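You operate a simulated robot arm through the tools that you are given. There is no shell and no other tool. Be economical: measure what you need, move in short steps, check, and stop when the job is done.

You are at the controls of a simulated robot arm. One attempt, no reset.

## Task
Fetch the potted plant from the counter bench and set it on the sink counter.

Only the result counts: the job must be done as asked and must still hold three seconds after the hand-in. Knocking over, shifting, dropping, spilling or breaking anything else fails it.

## Robot
A 7-joint arm with a two-finger parallel gripper, fixed in place. Base frame: the origin is at the foot of the arm, x ahead of it, y to its left, z up; the work surface is at about z = 910. Lengths are in mm, angles in rad, forces in N, time in s.
With the tool pointing down near the work surface it reaches from about 240 to 680 mm from the base axis. Its first joint turns from -1.152 to 1.152 rad. Payload 2.4 kg.
Tool frame: the origin (TCP) lies between the finger pads and is the grasp point; the fingertips stand 30 mm ahead of it; z points along the fingers, y is the line along which they close. Largest opening 94 mm; finger width 28, thickness 10; the body of the gripper, 50 by 96 mm, starts 55 mm behind the TCP.
Orientation is that of the tool frame in the base frame, as a unit quaternion [x, y, z, w]. With the fingers straight down and closing along the base's y, the tool's x points along the base's -x, its y along +y and its z along -z.

## Interface
- The arm moves only by the tool step_arm. Its argument "series" is one flat list of numbers, 7 for each row, row after row: the shift along the tool's x, y, z in mm, then the turn, a rotation vector about the tool's x, y, z in rad, then the finger opening in mm, from 0 to 94. In form: [dx, dy, dz, rx, ry, rz, grip, dx, dy, dz, rx, ry, rz, grip, ...]. A call has 1 to 12 rows; each row shifts and turns the commanded pose from where the row before left it, along the tool's axes as they then stand. Rows are played at 5 a second. More than 50 mm and 0.15 rad between two rows, or a gripper value outside its range, and nothing of the call is played. A pose out of reach is approached as far as the arm can. The call stops where the force on the tool passes 40 N (or 10 N more than at its start, if that is more) or the arm is blocked; 0.2 s more then pass. Each finger travels about 153 mm/s and halts on what it meets, pressing with about 23 N; the grip force reading is that of the motor and also rises with nothing between the fingers. The clock runs only during rows and for 0.2 s after the last one: add rows that do not move to give the fingers time. It gives the time, the measured TCP pose, the force on the tool (base axes), the opening and the grip force at its end, in the units of the frame above (readings bear some noise).
- Cameras (640 x 400 px; columns grow to the right, rows downward): "scene" is fixed at [30.4, 475.6, 1433.1]; the picture's right is [-0.71, -0.71, 0.00], its down [-0.46, 0.46, -0.76] and it looks along [0.54, -0.54, -0.65] (base axes); focal length 270 px, centre (320, 200). "wrist" rides on the gripper at [76, 14, -102] in the tool frame; the picture's right is [-0.18, 0.98, 0.00], its down [-0.75, -0.14, -0.64] and it looks along [-0.63, -0.12, 0.77] (tool axes); focal length 243 px, centre (320, 200). There is no depth. A picture from a camera that has moved, and an enlarged one, comes with that camera's place and axes in the base frame and with its lens. The place of the scene camera against the robot may be out by one fixed shift of up to 18 mm in any direction.
- camera(camera): a new picture of that camera. The clock stands still meanwhile.
- close_up(camera, box): a new picture of the part [left, top, right, bottom] of that camera's present view, enlarged. The clock stands still meanwhile.
- job_done(): hands the job in; it is judged then, once.

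Work in short steps. Places have to be worked out from the pictures, the camera data and where the tool is seen: move nearer, look again, correct. Check each grasp and each placing, and mend what went wrong. You have 90 turns and 36 pictures in all, those below and enlarged ones among them. Open the gripper and draw the arm clear of the work before you hand the job in, unless the task says otherwise; then end with one line.

The tools are called as a command line: name --argument value ..., lists and objects as JSON in quotes. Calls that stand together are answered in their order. step_arm: Moves the arm, as the interface text tells. Its arguments: {"type":"object","properties":{"series":{"type":"array"}},"required":["series"]} The other tools are called the same way: camera (camera) takes a picture; close_up (camera, box) takes an enlarged picture of a part of a camera's view; job_done () hands the job in.

At the start:

```text
time_s: 0.0
tool_pos: [461.1, 98.7, 1145.5]
ee_rot: [0.0, 1.0, 0.0, 0.0]
ft_force: [-0.2, 0.1, 0.0]
opening: 94.1
grip_force: 0.0
```

scene: 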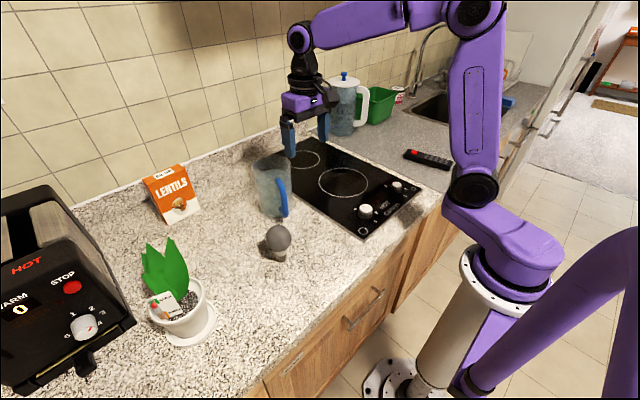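
wrist: 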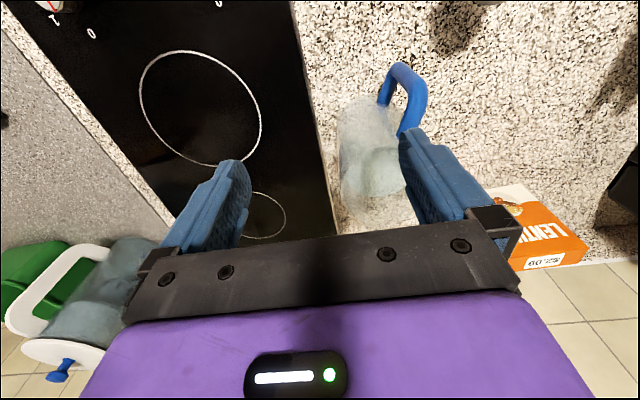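

The plant looks to be around (386, 477), and the sink counter is the grey area past the hob. I'll look closer at both.

close_up --camera "scene" --box '[100, 220, 260, 360]'

close_up --camera "scene" --box '[300, 60, 540, 210]'

```text
2.86 times, centred on (180, 290) of scene
camera zoom: at [30.4, 475.6, 1433.1], right [-0.71, -0.71, 0.0], down [-0.46, 0.46, -0.76], along [0.54, -0.54, -0.65], focal length 773 px, centre (720, -57)
```

zoom: 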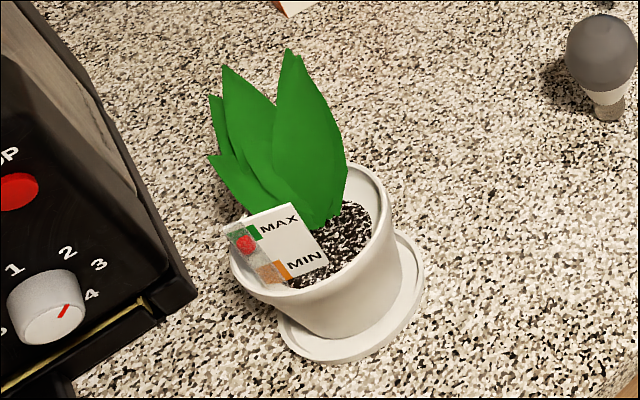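

```text
2.67 times, centred on (420, 135) of scene
camera zoom: at [30.4, 475.6, 1433.1], right [-0.71, -0.71, 0.0], down [-0.46, 0.46, -0.76], along [0.54, -0.54, -0.65], focal length 721 px, centre (53, 373)
```

zoom: 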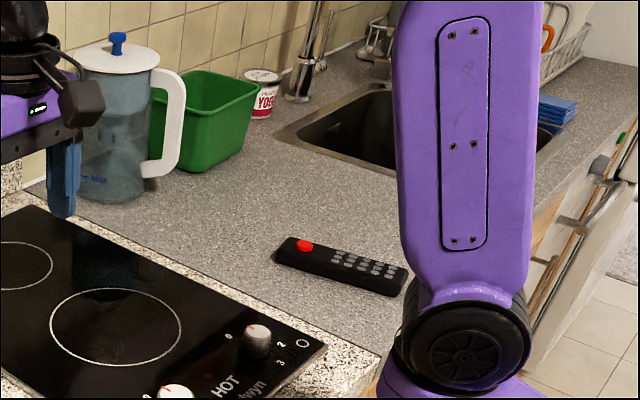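

The pot's rim is about 95–100 mm across and its leaves reach about z 1120, so I plan a low, near-horizontal grasp on the pot body below the rim. That needs the wrist camera on the upper side, so I first yaw the tool in place.

step_arm --series '[0, 0, 0, 0, 0, 0.149, 94, 0, 0, 0, 0, 0, 0.149, 94, 0, 0, 0, 0, 0, 0.149, 94, 0, 0, 0, 0, 0, 0.149, 94, 0, 0, 0, 0, 0, 0.149, 94, 0, 0, 0, 0, 0, 0.149, 94, 0, 0, 0, 0, 0, 0.149, 94, 0, 0, 0, 0, 0, 0.149, 94, 0, 0, 0, 0, 0, 0.149, 94, 0, 0, 0, 0, 0, 0.149, 94]'

```text
time_s: 2.2
tool_pos: [460.1, 99.4, 1145.5]
ee_rot: [0.68, 0.734, 0.0, 0.001]
ft_force: [-0.5, -0.3, -0.2]
opening: 93.9
grip_force: 0.0
```

The yaw works. I'll finish it so that tool x points radially toward the plant.

step_arm --series '[0, 0, 0, 0, 0, 0.148, 94, 0, 0, 0, 0, 0, 0.148, 94, 0, 0, 0, 0, 0, 0.148, 94, 0, 0, 0, 0, 0, 0.148, 94, 0, 0, 0, 0, 0, 0.148, 94]'

```text
time_s: 3.4
tool_pos: [459.8, 98.7, 1144.5]
ee_rot: [0.899, 0.439, 0.0, 0.0]
ft_force: [0.4, -0.2, -0.4]
opening: 94.0
grip_force: 0.1
```

Now I'll move to about (265, 338, 1185), on the radial line short of the plant.

step_arm --series '[10, -43, -6, 0, 0, 0, 94, 10, -43, -6, 0, 0, 0, 94, 10, -43, -6, 0, 0, 0, 94, 10, -43, -6, 0, 0, 0, 94, 10, -43, -6, 0, 0, 0, 94, 10, -43, -6, 0, 0, 0, 94, 9, -44, -6, 0, 0, 0, 94]'

```text
time_s: 5.0
tool_pos: [271.2, 330.8, 1186.8]
ee_rot: [0.898, 0.441, -0.001, 0.0]
ft_force: [-0.6, -0.7, -1.2]
opening: 94.0
grip_force: 0.0
out of reach, approached as far as the arm can: row 7
```

Last row fell just short, though the pose is nearly right. Next I tilt the tool outward about its y axis.

step_arm --series '[0, 0, 0, 0, 0.149, 0, 94, 0, 0, 0, 0, 0.149, 0, 94, 0, 0, 0, 0, 0.149, 0, 94, 0, 0, 0, 0, 0.149, 0, 94]'

camera --camera "scene"

camera --camera "wrist"

```text
time_s: 6.0
tool_pos: [270.7, 331.5, 1185.3]
ee_rot: [0.858, 0.42, 0.265, -0.13]
ft_force: [-0.4, -0.4, 0.6]
opening: 93.9
grip_force: 0.0
```

```text
31 pictures are left
```

scene: 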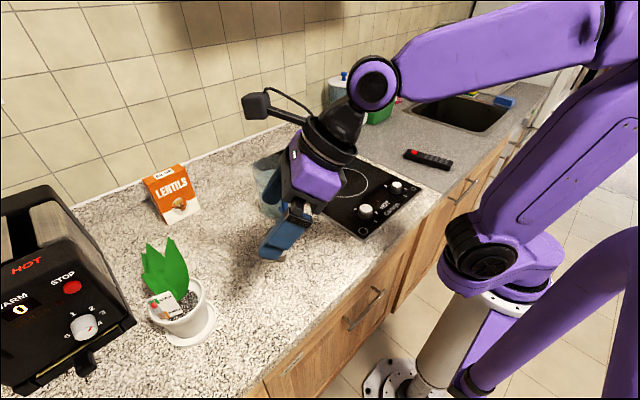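

```text
30 pictures are left
camera wrist: at [285.7, 325.3, 1312.7], right [0.68, -0.72, -0.1], down [-0.72, -0.69, 0.11], along [-0.15, 0.0, -0.99], focal length 243 px, centre (320, 200)
```

wrist: 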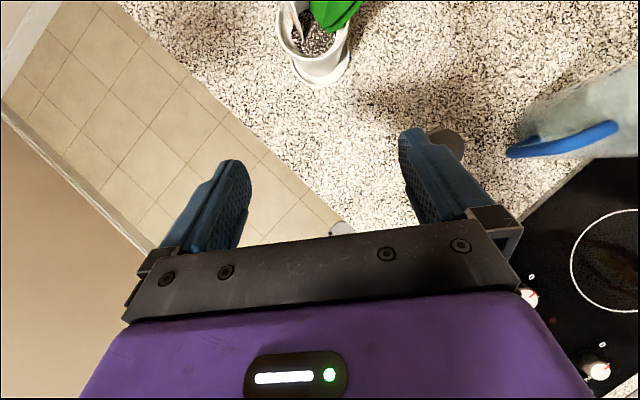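

The tilt is behaving, and the wrist view puts the plant near (381, 467). I'll tilt further, to about 68° from vertical.

step_arm --series '[0, 0, 0, 0, 0.149, 0, 94, 0, 0, 0, 0, 0.149, 0, 94, 0, 0, 0, 0, 0.149, 0, 94, 0, 0, 0, 0, 0.149, 0, 94]'

camera --camera "wrist"

```text
time_s: 7.0
tool_pos: [338.2, 305.7, 1190.2]
ee_rot: [0.791, 0.296, 0.498, -0.196]
ft_force: [-5.0, 3.2, 1.3]
opening: 94.0
grip_force: 0.1
out of reach, approached as far as the arm can: row 3, 4
```

```text
29 pictures are left
camera wrist: at [303.5, 253.1, 1301.8], right [0.59, -0.78, -0.18], down [-0.77, -0.49, -0.41], along [0.23, 0.38, -0.9], focal length 243 px, centre (320, 200)
```

wrist: 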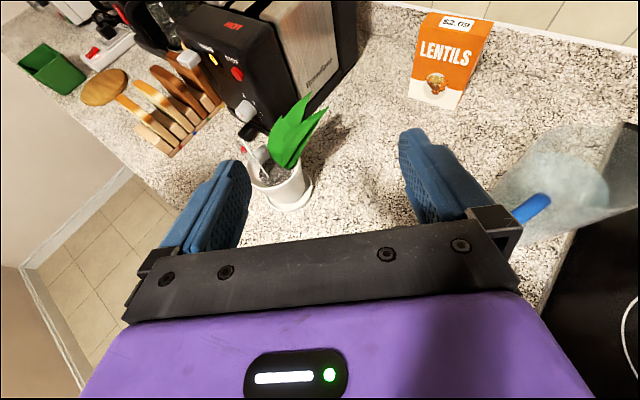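

The wrist reached its limit there, at pitch about 25° and heading 0.73. Two views agree on the plant at (380, 467) with the rim near z 1000. I'll make a small move to see what commanded pose the arm now holds.

step_arm --series '[-20, 0, 0, 0, 0, 0, 94]'

```text
time_s: 7.4
tool_pos: [289.4, 326.0, 1174.2]
ee_rot: [0.757, 0.353, 0.497, -0.235]
ft_force: [-8.3, 2.8, 0.1]
opening: 93.9
grip_force: 0.0
out of reach, approached as far as the arm can: row 1
```

The command is retained, so the arm is short of it only because of the fold. Moving lower and slightly outward should bring it back within reach.

step_arm --series '[-25, 0, 28, 0, 0, 0, 94, -25, 0, 28, 0, 0, 0, 94, -24, 0, 28, 0, 0, 0, 94, 0, 0, 0, 0, 0, 0, 94]'

```text
time_s: 8.4
tool_pos: [310.7, 371.2, 1075.0]
ee_rot: [0.743, 0.364, 0.504, -0.248]
ft_force: [-0.1, -0.3, -0.3]
opening: 94.2
grip_force: 0.1
```

In reach now, with the TCP 118 mm short of the pot centre and lined up to within about 4 mm. I'll look before descending.

camera --camera "wrist"

close_up --camera "scene" --box '[120, 220, 320, 360]'

```text
28 pictures are left
camera wrist: at [280.0, 309.3, 1183.5], right [0.73, -0.66, -0.17], down [-0.65, -0.6, -0.46], along [0.2, 0.45, -0.87], focal length 243 px, centre (320, 200)
```

wrist: 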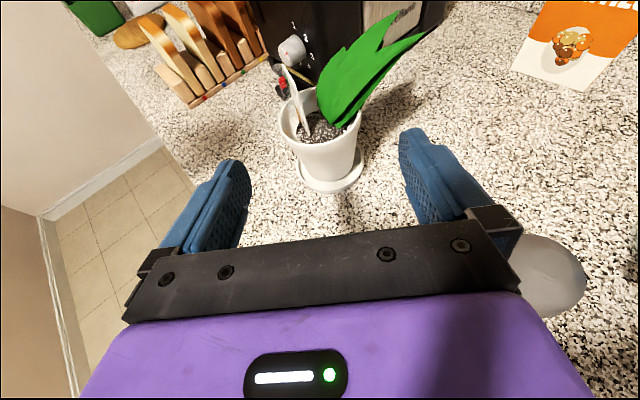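

```text
2.86 times, centred on (220, 290) of scene
camera zoom: at [30.4, 475.6, 1433.1], right [-0.71, -0.71, 0.0], down [-0.46, 0.46, -0.76], along [0.54, -0.54, -0.65], focal length 773 px, centre (606, -57)
```

zoom: 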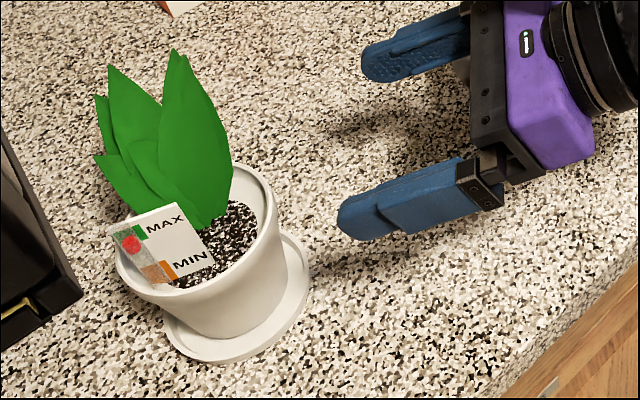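

The pot rim is about 85 mm wide near z 1010, the saucer about 90 mm, and the centre about (382, 469). I'll descend in place to z ≈ 960, ahead of the pot.

step_arm --series '[-36, -1, 14, 0, 0, 0, 94, -36, -1, 14, 0, 0, 0, 94, -35, -1, 14, 0, 0, 0, 94, 0, 0, 0, 0, 0, 0, 94]'

camera --camera "wrist"

camera --camera "scene"

```text
time_s: 9.4
tool_pos: [306.7, 374.7, 959.2]
ee_rot: [0.743, 0.365, 0.504, -0.247]
ft_force: [0.1, -0.4, 0.5]
opening: 94.1
grip_force: 0.1
```

```text
26 pictures are left
camera wrist: at [276.5, 312.9, 1067.8], right [0.74, -0.66, -0.17], down [-0.65, -0.61, -0.46], along [0.2, 0.45, -0.87], focal length 243 px, centre (320, 200)
```

wrist: 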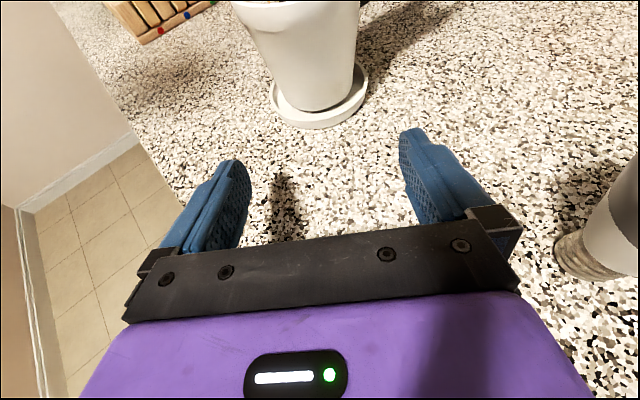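

```text
25 pictures are left
```

scene: 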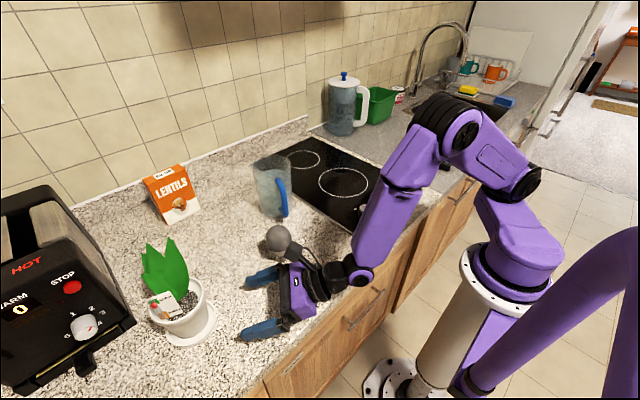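

Pot centre is now estimated at (383, 471), 123 mm ahead and laterally within 2 mm. I'll go forward horizontally 75 mm and check.

step_arm --series '[9, 0, 23.5, 0, 0, 0, 94, 9, 1, 23.5, 0, 0, 0, 94, 9, 0, 23.5, 0, 0, 0, 94, 0, 0, 0, 0, 0, 0, 94]'

camera --camera "wrist"

close_up --camera "scene" --box '[120, 220, 320, 360]'

```text
time_s: 10.4
tool_pos: [353.8, 434.3, 960.0]
ee_rot: [0.743, 0.365, 0.503, -0.247]
ft_force: [0.9, 0.1, 0.2]
opening: 94.0
grip_force: 0.1
```

```text
24 pictures are left
camera wrist: at [323.7, 371.9, 1068.2], right [0.74, -0.66, -0.17], down [-0.65, -0.61, -0.46], along [0.2, 0.45, -0.87], focal length 243 px, centre (320, 200)
```

wrist: 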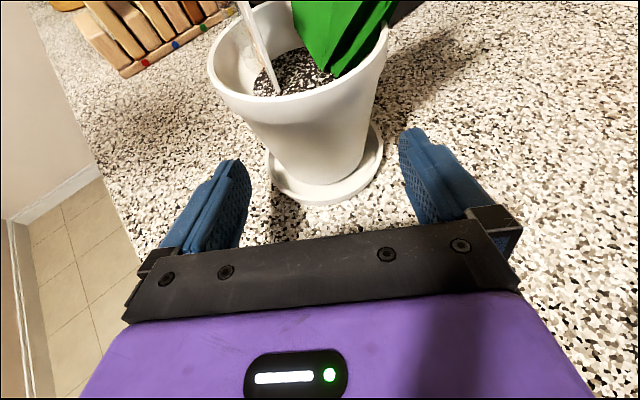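

```text
2.86 times, centred on (220, 290) of scene
camera zoom: at [30.4, 475.6, 1433.1], right [-0.71, -0.71, 0.0], down [-0.46, 0.46, -0.76], along [0.54, -0.54, -0.65], focal length 773 px, centre (606, -57)
```

zoom: 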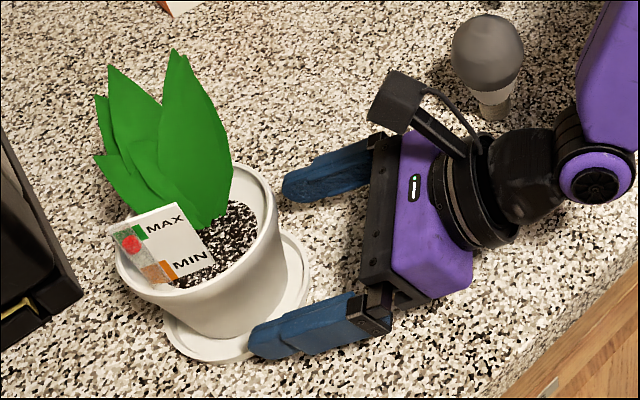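

Laterally centred, with the pot centre 45 mm ahead. I'll advance 33 mm more.

step_arm --series '[6, 0, 15.5, 0, 0, 0, 94, 6, 0, 15, 0, 0, 0, 94, 0, 0, 0, 0, 0, 0, 94]'

camera --camera "wrist"

```text
time_s: 11.2
tool_pos: [373.0, 458.2, 959.7]
ee_rot: [0.743, 0.364, 0.504, -0.247]
ft_force: [0.8, 0.3, -0.4]
opening: 93.9
grip_force: 0.1
```

```text
22 pictures are left
camera wrist: at [343.6, 396.5, 1067.7], right [0.74, -0.66, -0.17], down [-0.65, -0.61, -0.46], along [0.2, 0.45, -0.87], focal length 243 px, centre (320, 200)
```

wrist: 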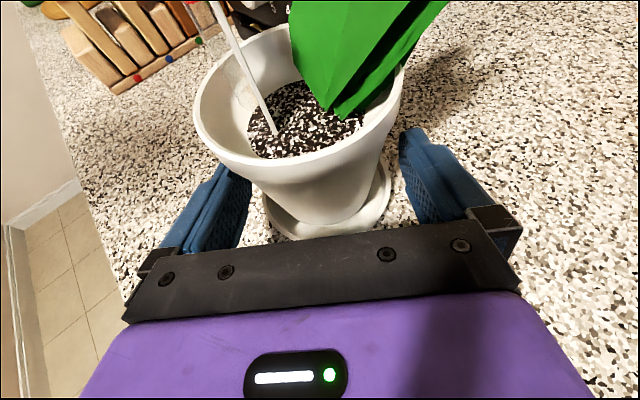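

The fingers straddle the pot body below the rim, so I'll close the gripper.

step_arm --series '[0, 0, 0, 0, 0, 0, 84, 0, 0, 0, 0, 0, 0, 76, 0, 0, 0, 0, 0, 0, 66, 0, 0, 0, 0, 0, 0, 50, 0, 0, 0, 0, 0, 0, 40, 0, 0, 0, 0, 0, 0, 40]'

camera --camera "wrist"

```text
time_s: 12.6
tool_pos: [372.5, 459.2, 959.3]
ee_rot: [0.743, 0.363, 0.505, -0.247]
ft_force: [-1.5, 1.6, 0.9]
opening: 75.3
grip_force: 23.3
```

```text
21 pictures are left
camera wrist: at [343.4, 396.4, 1067.8], right [0.74, -0.66, -0.17], down [-0.65, -0.6, -0.46], along [0.2, 0.45, -0.87], focal length 243 px, centre (320, 200)
```

wrist: 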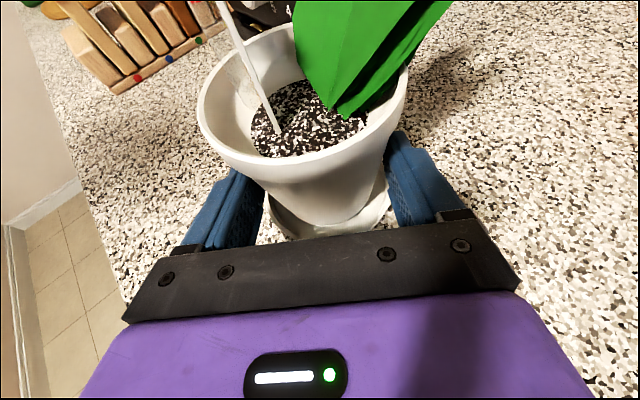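

Gripped at 75 mm with 23 N. I'll lift slowly about 40 mm and check.

step_arm --series '[9.3, 0, -3.7, 0, 0, 0, 40, 9.3, 0, -3.7, 0, 0, 0, 40, 9.3, 0, -3.7, 0, 0, 0, 40, 9.3, 0, -3.7, 0, 0, 0, 40, 0, 0, 0, 0, 0, 0, 40]'

camera --camera "wrist"

close_up --camera "scene" --box '[120, 200, 320, 340]'

```text
time_s: 13.8
tool_pos: [374.7, 458.5, 997.7]
ee_rot: [0.743, 0.365, 0.504, -0.247]
ft_force: [-0.1, -1.1, -4.4]
opening: 75.2
grip_force: 23.1
```

```text
20 pictures are left
camera wrist: at [344.9, 396.4, 1106.4], right [0.73, -0.66, -0.17], down [-0.65, -0.61, -0.46], along [0.2, 0.45, -0.87], focal length 243 px, centre (320, 200)
```

wrist: 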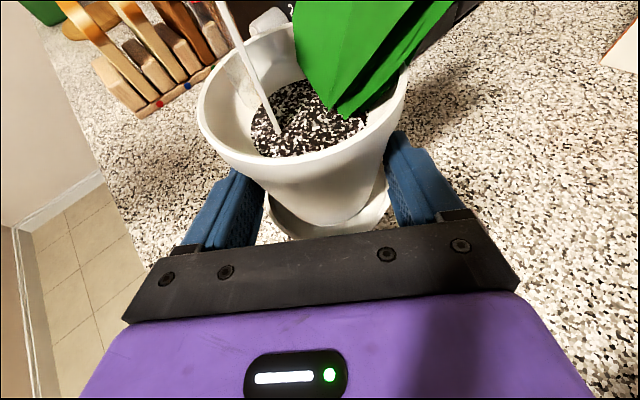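

```text
2.86 times, centred on (220, 270) of scene
camera zoom: at [30.5, 475.6, 1433.0], right [-0.71, -0.71, 0.0], down [-0.46, 0.46, -0.76], along [0.54, -0.54, -0.65], focal length 773 px, centre (606, 0)
```

zoom: 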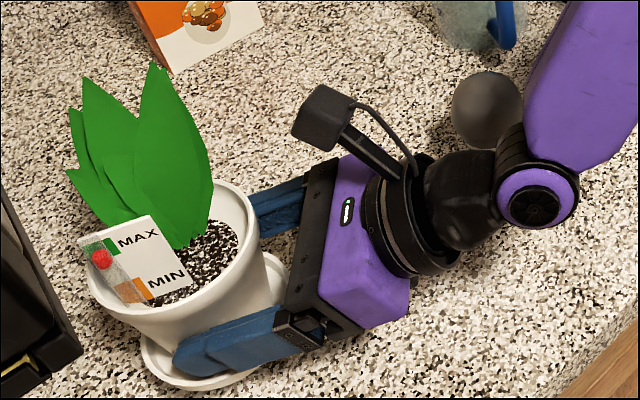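

The plant and saucer are held level, weighing about 0.45 kg. I'll lift it to z ≈ 1160 for the swing.

step_arm --series '[25, 0, -9.9, 0, 0, 0, 40, 25, 0, -9.9, 0, 0, 0, 40, 25, 0, -9.9, 0, 0, 0, 40, 25, 0, -9.9, 0, 0, 0, 40, 25, 0, -9.9, 0, 0, 0, 40, 25, 0, -9.9, 0, 0, 0, 40, 0, 0, 0, 0, 0, 0, 40]'

```text
time_s: 15.4
tool_pos: [375.0, 457.9, 1159.6]
ee_rot: [0.743, 0.364, 0.504, -0.247]
ft_force: [0.1, -0.5, -4.6]
opening: 75.2
grip_force: 23.1
```

Still held firmly. Now I'll swing around the base toward the sink counter, starting with 0.06 rad rows.

step_arm --series '[-0.75, 35.4, -1.9, -0.0558, 0, 0.0221, 40, -0.75, 35.4, -1.9, -0.0558, 0, 0.0221, 40, -0.75, 35.4, -1.9, -0.0558, 0, 0.0221, 40, -0.75, 35.4, -1.9, -0.0558, 0, 0.0221, 40, -0.75, 35.4, -1.9, -0.0558, 0, 0.0221, 40, -0.75, 35.4, -1.9, -0.0558, 0, 0.0221, 40, -0.75, 35.4, -1.9, -0.0558, 0, 0.0221, 40, -0.75, 35.4, -1.9, -0.0558, 0, 0.0221, 40, -0.75, 35.4, -1.9, -0.0558, 0, 0.0221, 40, -0.75, 35.4, -1.9, -0.0558, 0, 0.0221, 40, -0.75, 35.4, -1.9, -0.0558, 0, 0.0221, 40, -0.75, 35.4, -1.9, -0.0558, 0, 0.0221, 40]'

camera --camera "scene"

```text
time_s: 18.0
tool_pos: [582.2, 95.0, 1158.6]
ee_rot: [0.824, 0.079, 0.559, -0.053]
ft_force: [-0.1, 0.1, -3.5]
opening: 75.0
grip_force: 22.8
```

```text
18 pictures are left
```

scene: 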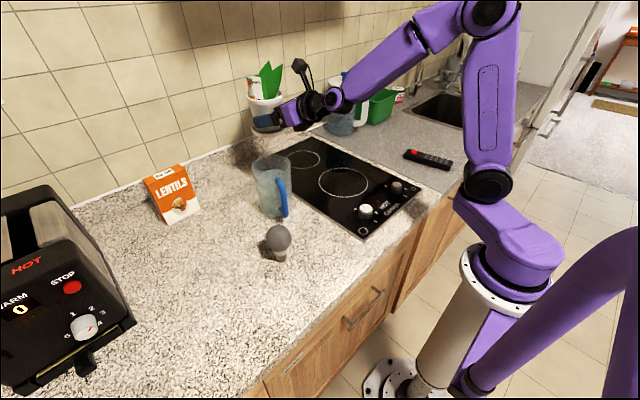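

The swing is clean and the grip steady. I'll continue the other half.

step_arm --series '[-0.75, 35.4, -1.9, -0.0558, 0, 0.0221, 40, -0.75, 35.4, -1.9, -0.0558, 0, 0.0221, 40, -0.75, 35.4, -1.9, -0.0558, 0, 0.0221, 40, -0.75, 35.4, -1.9, -0.0558, 0, 0.0221, 40, -0.75, 35.4, -1.9, -0.0558, 0, 0.0221, 40, -0.75, 35.4, -1.9, -0.0558, 0, 0.0221, 40, -0.75, 35.4, -1.9, -0.0558, 0, 0.0221, 40, -0.75, 35.4, -1.9, -0.0558, 0, 0.0221, 40, -0.75, 35.4, -1.9, -0.0558, 0, 0.0221, 40, -0.75, 35.4, -1.9, -0.0558, 0, 0.0221, 40, -0.75, 35.4, -1.9, -0.0558, 0, 0.0221, 40, -0.75, 35.4, -1.9, -0.0558, 0, 0.0221, 40]'

camera --camera "scene"

camera --camera "wrist"

```text
time_s: 20.6
tool_pos: [502.4, -311.0, 1157.7]
ee_rot: [0.799, -0.217, 0.541, 0.147]
ft_force: [-0.3, 0.0, -3.4]
opening: 75.0
grip_force: 23.0
```

```text
17 pictures are left
```

scene: 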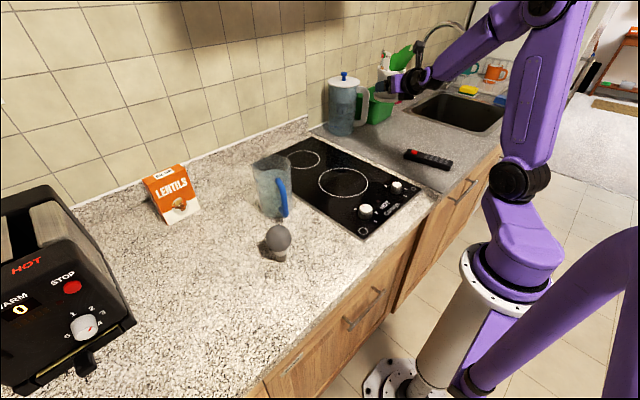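

```text
16 pictures are left
camera wrist: at [436.0, -289.4, 1266.6], right [-0.56, -0.81, -0.17], down [-0.68, 0.57, -0.46], along [0.47, -0.14, -0.87], focal length 243 px, centre (320, 200)
```

wrist: 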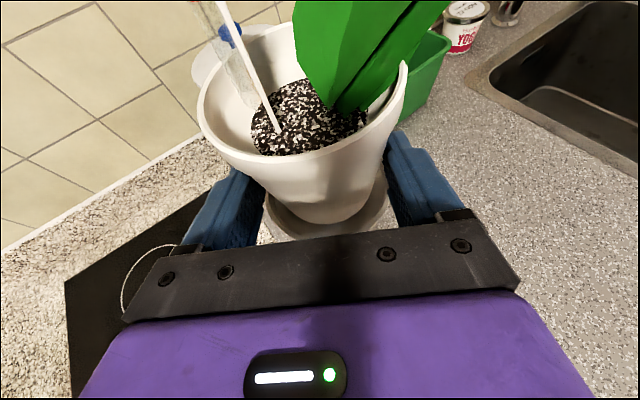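

The pot is above the sink counter. I'll shift about 32 mm outward and 13 mm right for clearance from the seam and the remote, then descend to z ≈ 1000.

step_arm --series '[5.9, 6.3, 15, 0, 0, 0, 40, 5.9, 6.3, 15, 0, 0, 0, 40, -29.4, 0, 11.6, 0, 0, 0, 40, -29.4, 0, 11.6, 0, 0, 0, 40, -29.4, 0, 11.6, 0, 0, 0, 40, -29.4, 0, 11.6, 0, 0, 0, 40, -29.4, 0, 11.6, 0, 0, 0, 40, 0, 0, 0, 0, 0, 0, 40]'

close_up --camera "scene" --box '[300, 60, 540, 210]'

camera --camera "wrist"

```text
time_s: 22.4
tool_pos: [537.0, -325.4, 1011.4]
ee_rot: [0.799, -0.218, 0.538, 0.156]
ft_force: [-0.1, 0.4, -3.8]
opening: 75.2
grip_force: 23.1
out of reach, approached as far as the arm can: row 6, 7
```

```text
2.67 times, centred on (420, 135) of scene
camera zoom: at [30.5, 475.5, 1433.1], right [-0.71, -0.71, 0.0], down [-0.46, 0.46, -0.76], along [0.54, -0.54, -0.65], focal length 721 px, centre (53, 373)
```

zoom: 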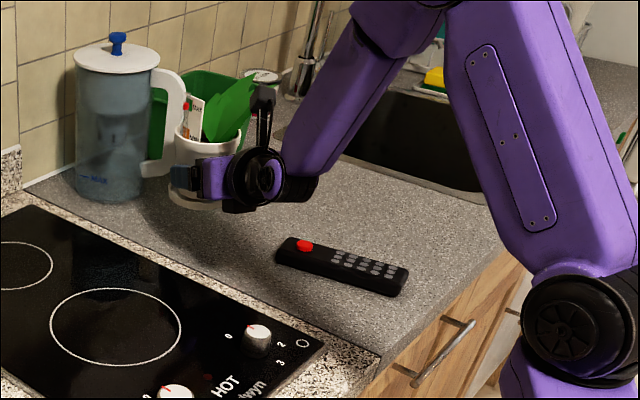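

```text
14 pictures are left
camera wrist: at [473.8, -301.9, 1120.1], right [-0.56, -0.81, -0.16], down [-0.68, 0.57, -0.46], along [0.46, -0.15, -0.87], focal length 243 px, centre (320, 200)
```

wrist: 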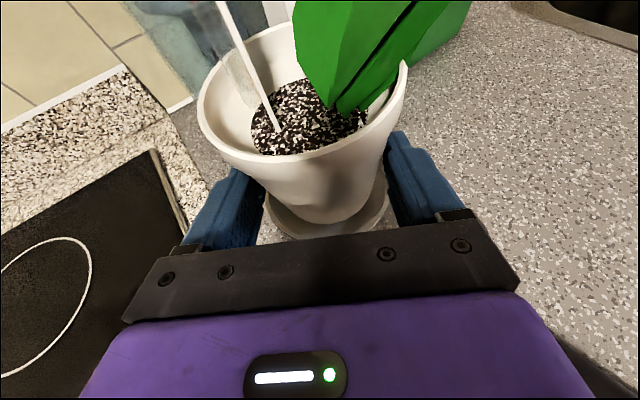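

Row 6 ran out of reach at this radius, while the seam is near y ≈ −231, so there's room to retract. I'll pull back 35 mm, move 10 mm right, and check the pose.

step_arm --series '[-6.5, 5, -16.3, 0, 0, 0, 40, -6.5, 5, -16.3, 0, 0, 0, 40, 0, 0, 0, 0, 0, 0, 40]'

```text
time_s: 23.2
tool_pos: [517.7, -306.4, 1023.7]
ee_rot: [0.799, -0.217, 0.539, 0.154]
ft_force: [0.8, 0.2, -3.5]
opening: 75.0
grip_force: 23.3
out of reach, approached as far as the arm can: row 1, 2
```

The arm is still off its command, about 35 mm left and 24 mm up, which suggests a joint limit. I'll look at the arm's posture.

camera --camera "scene"

```text
13 pictures are left
```

scene: 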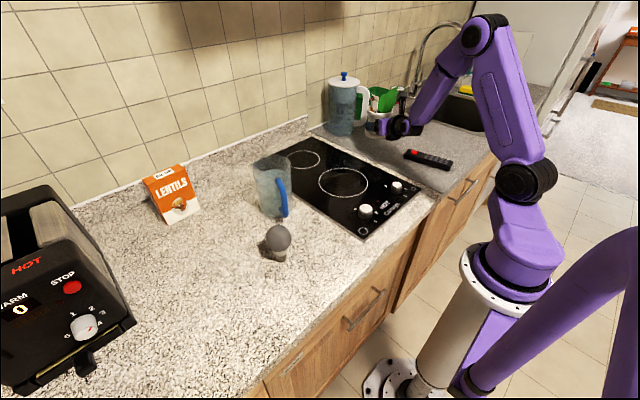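

The posture looks normal, so I'll test whether a heading closer to radial frees it by yawing about −0.1 rad around base z.

step_arm --series '[0, 0, 0, -0.0465, 0, 0.0185, 40, 0, 0, 0, -0.0465, 0, 0.0185, 40, 0, 0, 0, 0, 0, 0, 40]'

```text
time_s: 24.0
tool_pos: [516.6, -305.2, 1024.0]
ee_rot: [0.786, -0.257, 0.534, 0.175]
ft_force: [-0.1, -0.5, -3.9]
opening: 75.3
grip_force: 23.4
```

No reach warning now, and the pose is (516.6, −305.2, 1024). I'll test a small descent.

step_arm --series '[-9.3, 0, 3.7, 0, 0, 0, 40, -9.3, 0, 3.7, 0, 0, 0, 40, 0, 0, 0, 0, 0, 0, 40]'

```text
time_s: 24.8
tool_pos: [517.6, -305.6, 1004.8]
ee_rot: [0.786, -0.256, 0.535, 0.175]
ft_force: [-0.6, -0.3, -3.4]
opening: 74.7
grip_force: 22.8
```

Descending works. The pot centre would be near (529, −314), well on the grey counter, so I'll continue to z ≈ 972.

step_arm --series '[-9.3, 0, 3.7, 0, 0, 0, 40, -9.3, 0, 3.7, 0, 0, 0, 40, -9.3, 0, 3.7, 0, 0, 0, 40, 0, 0, 0, 0, 0, 0, 40]'

close_up --camera "scene" --box '[320, 70, 480, 190]'

camera --camera "wrist"

```text
time_s: 25.8
tool_pos: [520.0, -304.2, 975.5]
ee_rot: [0.788, -0.256, 0.532, 0.178]
ft_force: [0.5, -0.1, -3.8]
opening: 75.3
grip_force: 22.9
```

```text
3.33 times, centred on (400, 130) of scene
camera zoom: at [30.5, 475.5, 1433.1], right [-0.71, -0.71, 0.0], down [-0.46, 0.46, -0.76], along [0.54, -0.54, -0.65], focal length 902 px, centre (53, 433)
```

zoom: 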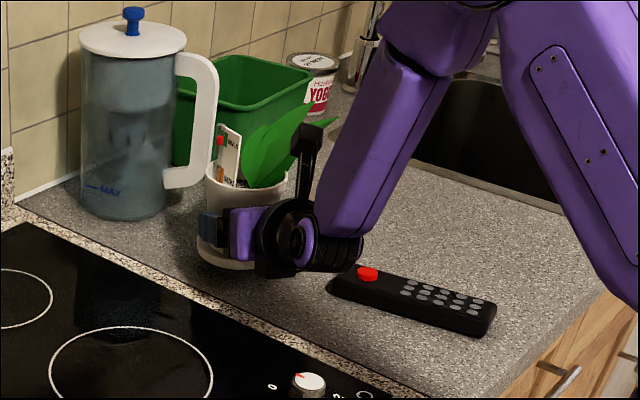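

```text
11 pictures are left
camera wrist: at [458.2, -275.4, 1084.9], right [-0.64, -0.75, -0.16], down [-0.62, 0.63, -0.46], along [0.45, -0.19, -0.87], focal length 243 px, centre (320, 200)
```

wrist: 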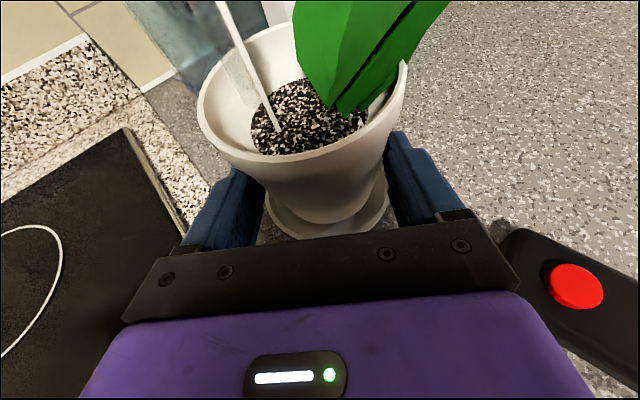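

The remote's nearest corner is about (440, −373), some 45 mm clear of the fingers even when opened. Next I lower gently until contact.

step_arm --series '[-3.7, 0, 1.5, 0, 0, 0, 40, -3.7, 0, 1.5, 0, 0, 0, 40, -2.8, 0, 1.1, 0, 0, 0, 40, 0, 0, 0, 0, 0, 0, 40]'

```text
time_s: 26.8
tool_pos: [526.4, -301.8, 968.6]
ee_rot: [0.787, -0.257, 0.531, 0.179]
ft_force: [-0.2, 0.1, -4.0]
opening: 74.8
grip_force: 22.7
out of reach, approached as far as the arm can: row 1, 3
```

It's near the limit again and drifts outward when lowered, so I'll allow it ~12 mm outward and keep lowering.

step_arm --series '[2, 0, 5, 0, 0, 0, 40, 2, 0, 5, 0, 0, 0, 40, -2.8, 0, 1.1, 0, 0, 0, 40, 0, 0, 0, 0, 0, 0, 40]'

```text
time_s: 27.8
tool_pos: [534.7, -309.1, 966.2]
ee_rot: [0.787, -0.256, 0.534, 0.174]
ft_force: [0.8, -0.4, -3.9]
opening: 75.0
grip_force: 23.9
```

In reach again. I'll continue gently down with slight outward movement.

step_arm --series '[-2, 0, 3, 0, 0, 0, 40, -2, 0, 3, 0, 0, 0, 40, 0, 0, 0, 0, 0, 0, 40]'

```text
time_s: 28.6
tool_pos: [538.3, -312.2, 960.7]
ee_rot: [0.787, -0.256, 0.533, 0.175]
ft_force: [0.8, -0.1, -4.8]
opening: 75.3
grip_force: 23.1
```

step_arm --series '[-1.4, 0, 1.5, 0, 0, 0, 40, 0, 0, 0, 0, 0, 0, 40]'

close_up --camera "scene" --box '[340, 90, 440, 160]'

```text
time_s: 29.2
tool_pos: [538.3, -312.2, 959.9]
ee_rot: [0.785, -0.257, 0.535, 0.177]
ft_force: [-3.0, 1.2, 4.2]
opening: 75.0
grip_force: 23.0
```

```text
5.71 times, centred on (390, 125) of scene
camera zoom: at [30.3, 475.6, 1433.0], right [-0.71, -0.71, 0.0], down [-0.46, 0.46, -0.76], along [0.54, -0.54, -0.65], focal length 1545 px, centre (-80, 629)
```

zoom: 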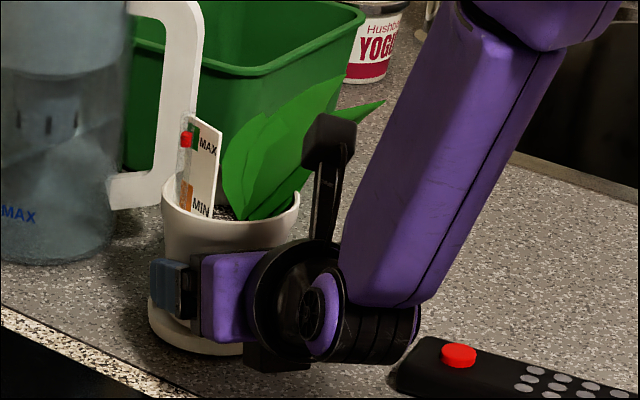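

Contact is confirmed: the force went from −4.8 to +4.2 N at the original grasp height. I'll open the fingers.

step_arm --series '[0, 0, 0, 0, 0, 0, 78, 0, 0, 0, 0, 0, 0, 84, 0, 0, 0, 0, 0, 0, 94, 0, 0, 0, 0, 0, 0, 94, 0, 0, 0, 0, 0, 0, 94]'

camera --camera "wrist"

```text
time_s: 30.4
tool_pos: [539.9, -311.6, 958.0]
ee_rot: [0.787, -0.256, 0.534, 0.175]
ft_force: [0.7, -0.1, -0.2]
opening: 93.9
grip_force: 0.1
```

```text
9 pictures are left
camera wrist: at [476.5, -283.9, 1066.7], right [-0.64, -0.75, -0.17], down [-0.62, 0.63, -0.46], along [0.45, -0.19, -0.87], focal length 243 px, centre (320, 200)
```

wrist: 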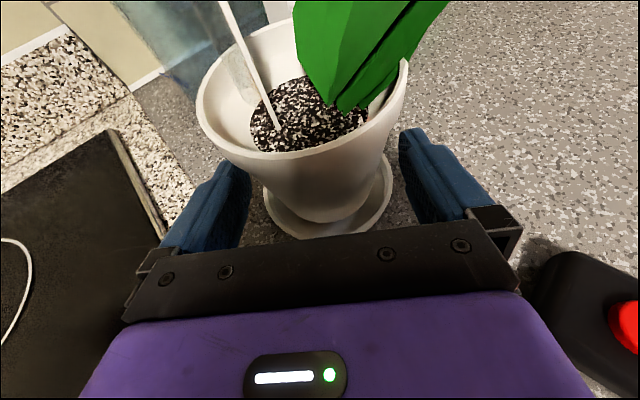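

Released, with the pot standing on the grey counter and clear of both fingers. I'll back out along the tool axis in small rows.

step_arm --series '[0, 0, -8, 0, 0, 0, 94, 0, 0, -8, 0, 0, 0, 94]'

```text
time_s: 31.0
tool_pos: [528.0, -304.5, 965.2]
ee_rot: [0.788, -0.255, 0.531, 0.178]
ft_force: [-0.3, 0.5, -0.2]
opening: 94.0
grip_force: 0.0
```

That tracked well, so I'll continue.

step_arm --series '[0, 0, -8, 0, 0, 0, 94, 0, 0, -8, 0, 0, 0, 94]'

```text
time_s: 31.6
tool_pos: [519.3, -293.9, 973.2]
ee_rot: [0.787, -0.256, 0.532, 0.179]
ft_force: [0.6, -0.6, 0.0]
opening: 94.3
grip_force: 0.0
out of reach, approached as far as the arm can: row 1
```

It's slightly off near the limit, so I'll add some upward motion to ease it.

step_arm --series '[3, 0, -8, 0, 0, 0, 94, 3, 0, -8, 0, 0, 0, 94]'

```text
time_s: 32.2
tool_pos: [508.0, -286.0, 985.7]
ee_rot: [0.787, -0.256, 0.532, 0.179]
ft_force: [-0.4, -0.5, 1.2]
opening: 94.0
grip_force: 0.1
```

Tracking with the pot still centred between the fingers, so I'll keep backing out.

step_arm --series '[4, 0, -10, 0, 0, 0, 94, 4, 0, -10, 0, 0, 0, 94]'

```text
time_s: 32.8
tool_pos: [496.8, -278.8, 999.8]
ee_rot: [0.787, -0.256, 0.532, 0.177]
ft_force: [0.0, -0.1, -0.1]
opening: 94.0
grip_force: 0.0
```

step_arm --series '[5, 0, -12, 0, 0, 0, 94, 5, 0, -12, 0, 0, 0, 94, 5, 0, -12, 0, 0, 0, 94]'

camera --camera "wrist"

```text
time_s: 33.6
tool_pos: [471.9, -262.6, 1025.4]
ee_rot: [0.786, -0.257, 0.534, 0.174]
ft_force: [0.4, -0.2, 0.1]
opening: 94.1
grip_force: 0.2
```

```text
8 pictures are left
camera wrist: at [409.5, -234.2, 1134.1], right [-0.64, -0.75, -0.17], down [-0.62, 0.63, -0.46], along [0.46, -0.19, -0.87], focal length 243 px, centre (320, 200)
```

wrist: 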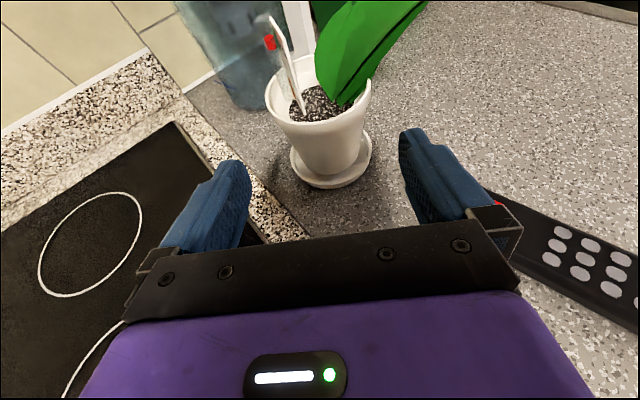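

The plant stands upright, fully on the grey sink counter, and the fingers are clear. I'll raise and retract the arm further, then do a final check.

step_arm --series '[25, 0, -20, 0, 0, 0, 94, 25, 0, -20, 0, 0, 0, 94, 30, 0, -15, 0, 0, 0, 94, 30, 0, -12, 0, 0, 0, 94, 0, 0, 0, 0, 0, 0, 94]'

camera --camera "scene"

```text
time_s: 34.8
tool_pos: [454.8, -249.1, 1154.0]
ee_rot: [0.787, -0.257, 0.533, 0.175]
ft_force: [0.0, 0.1, 0.0]
opening: 94.1
grip_force: 0.0
```

```text
7 pictures are left
```

scene: 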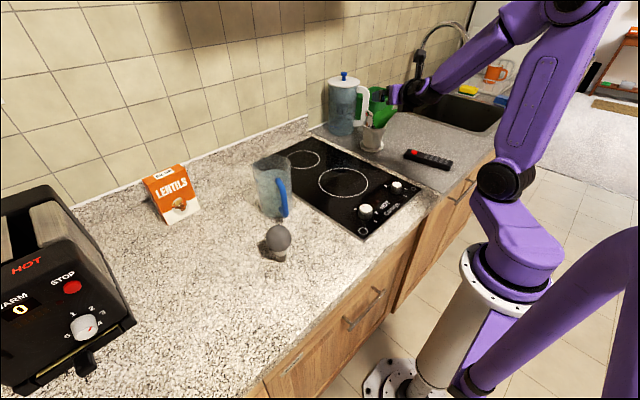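

The plant is upright on the sink counter, everything else is where it was, and the arm is clear. Handing in.

job_done

```text
The job is handed in.
```

The potted plant is standing upright on the sink counter with its saucer, nothing else was moved, and the arm is clear with its gripper open.
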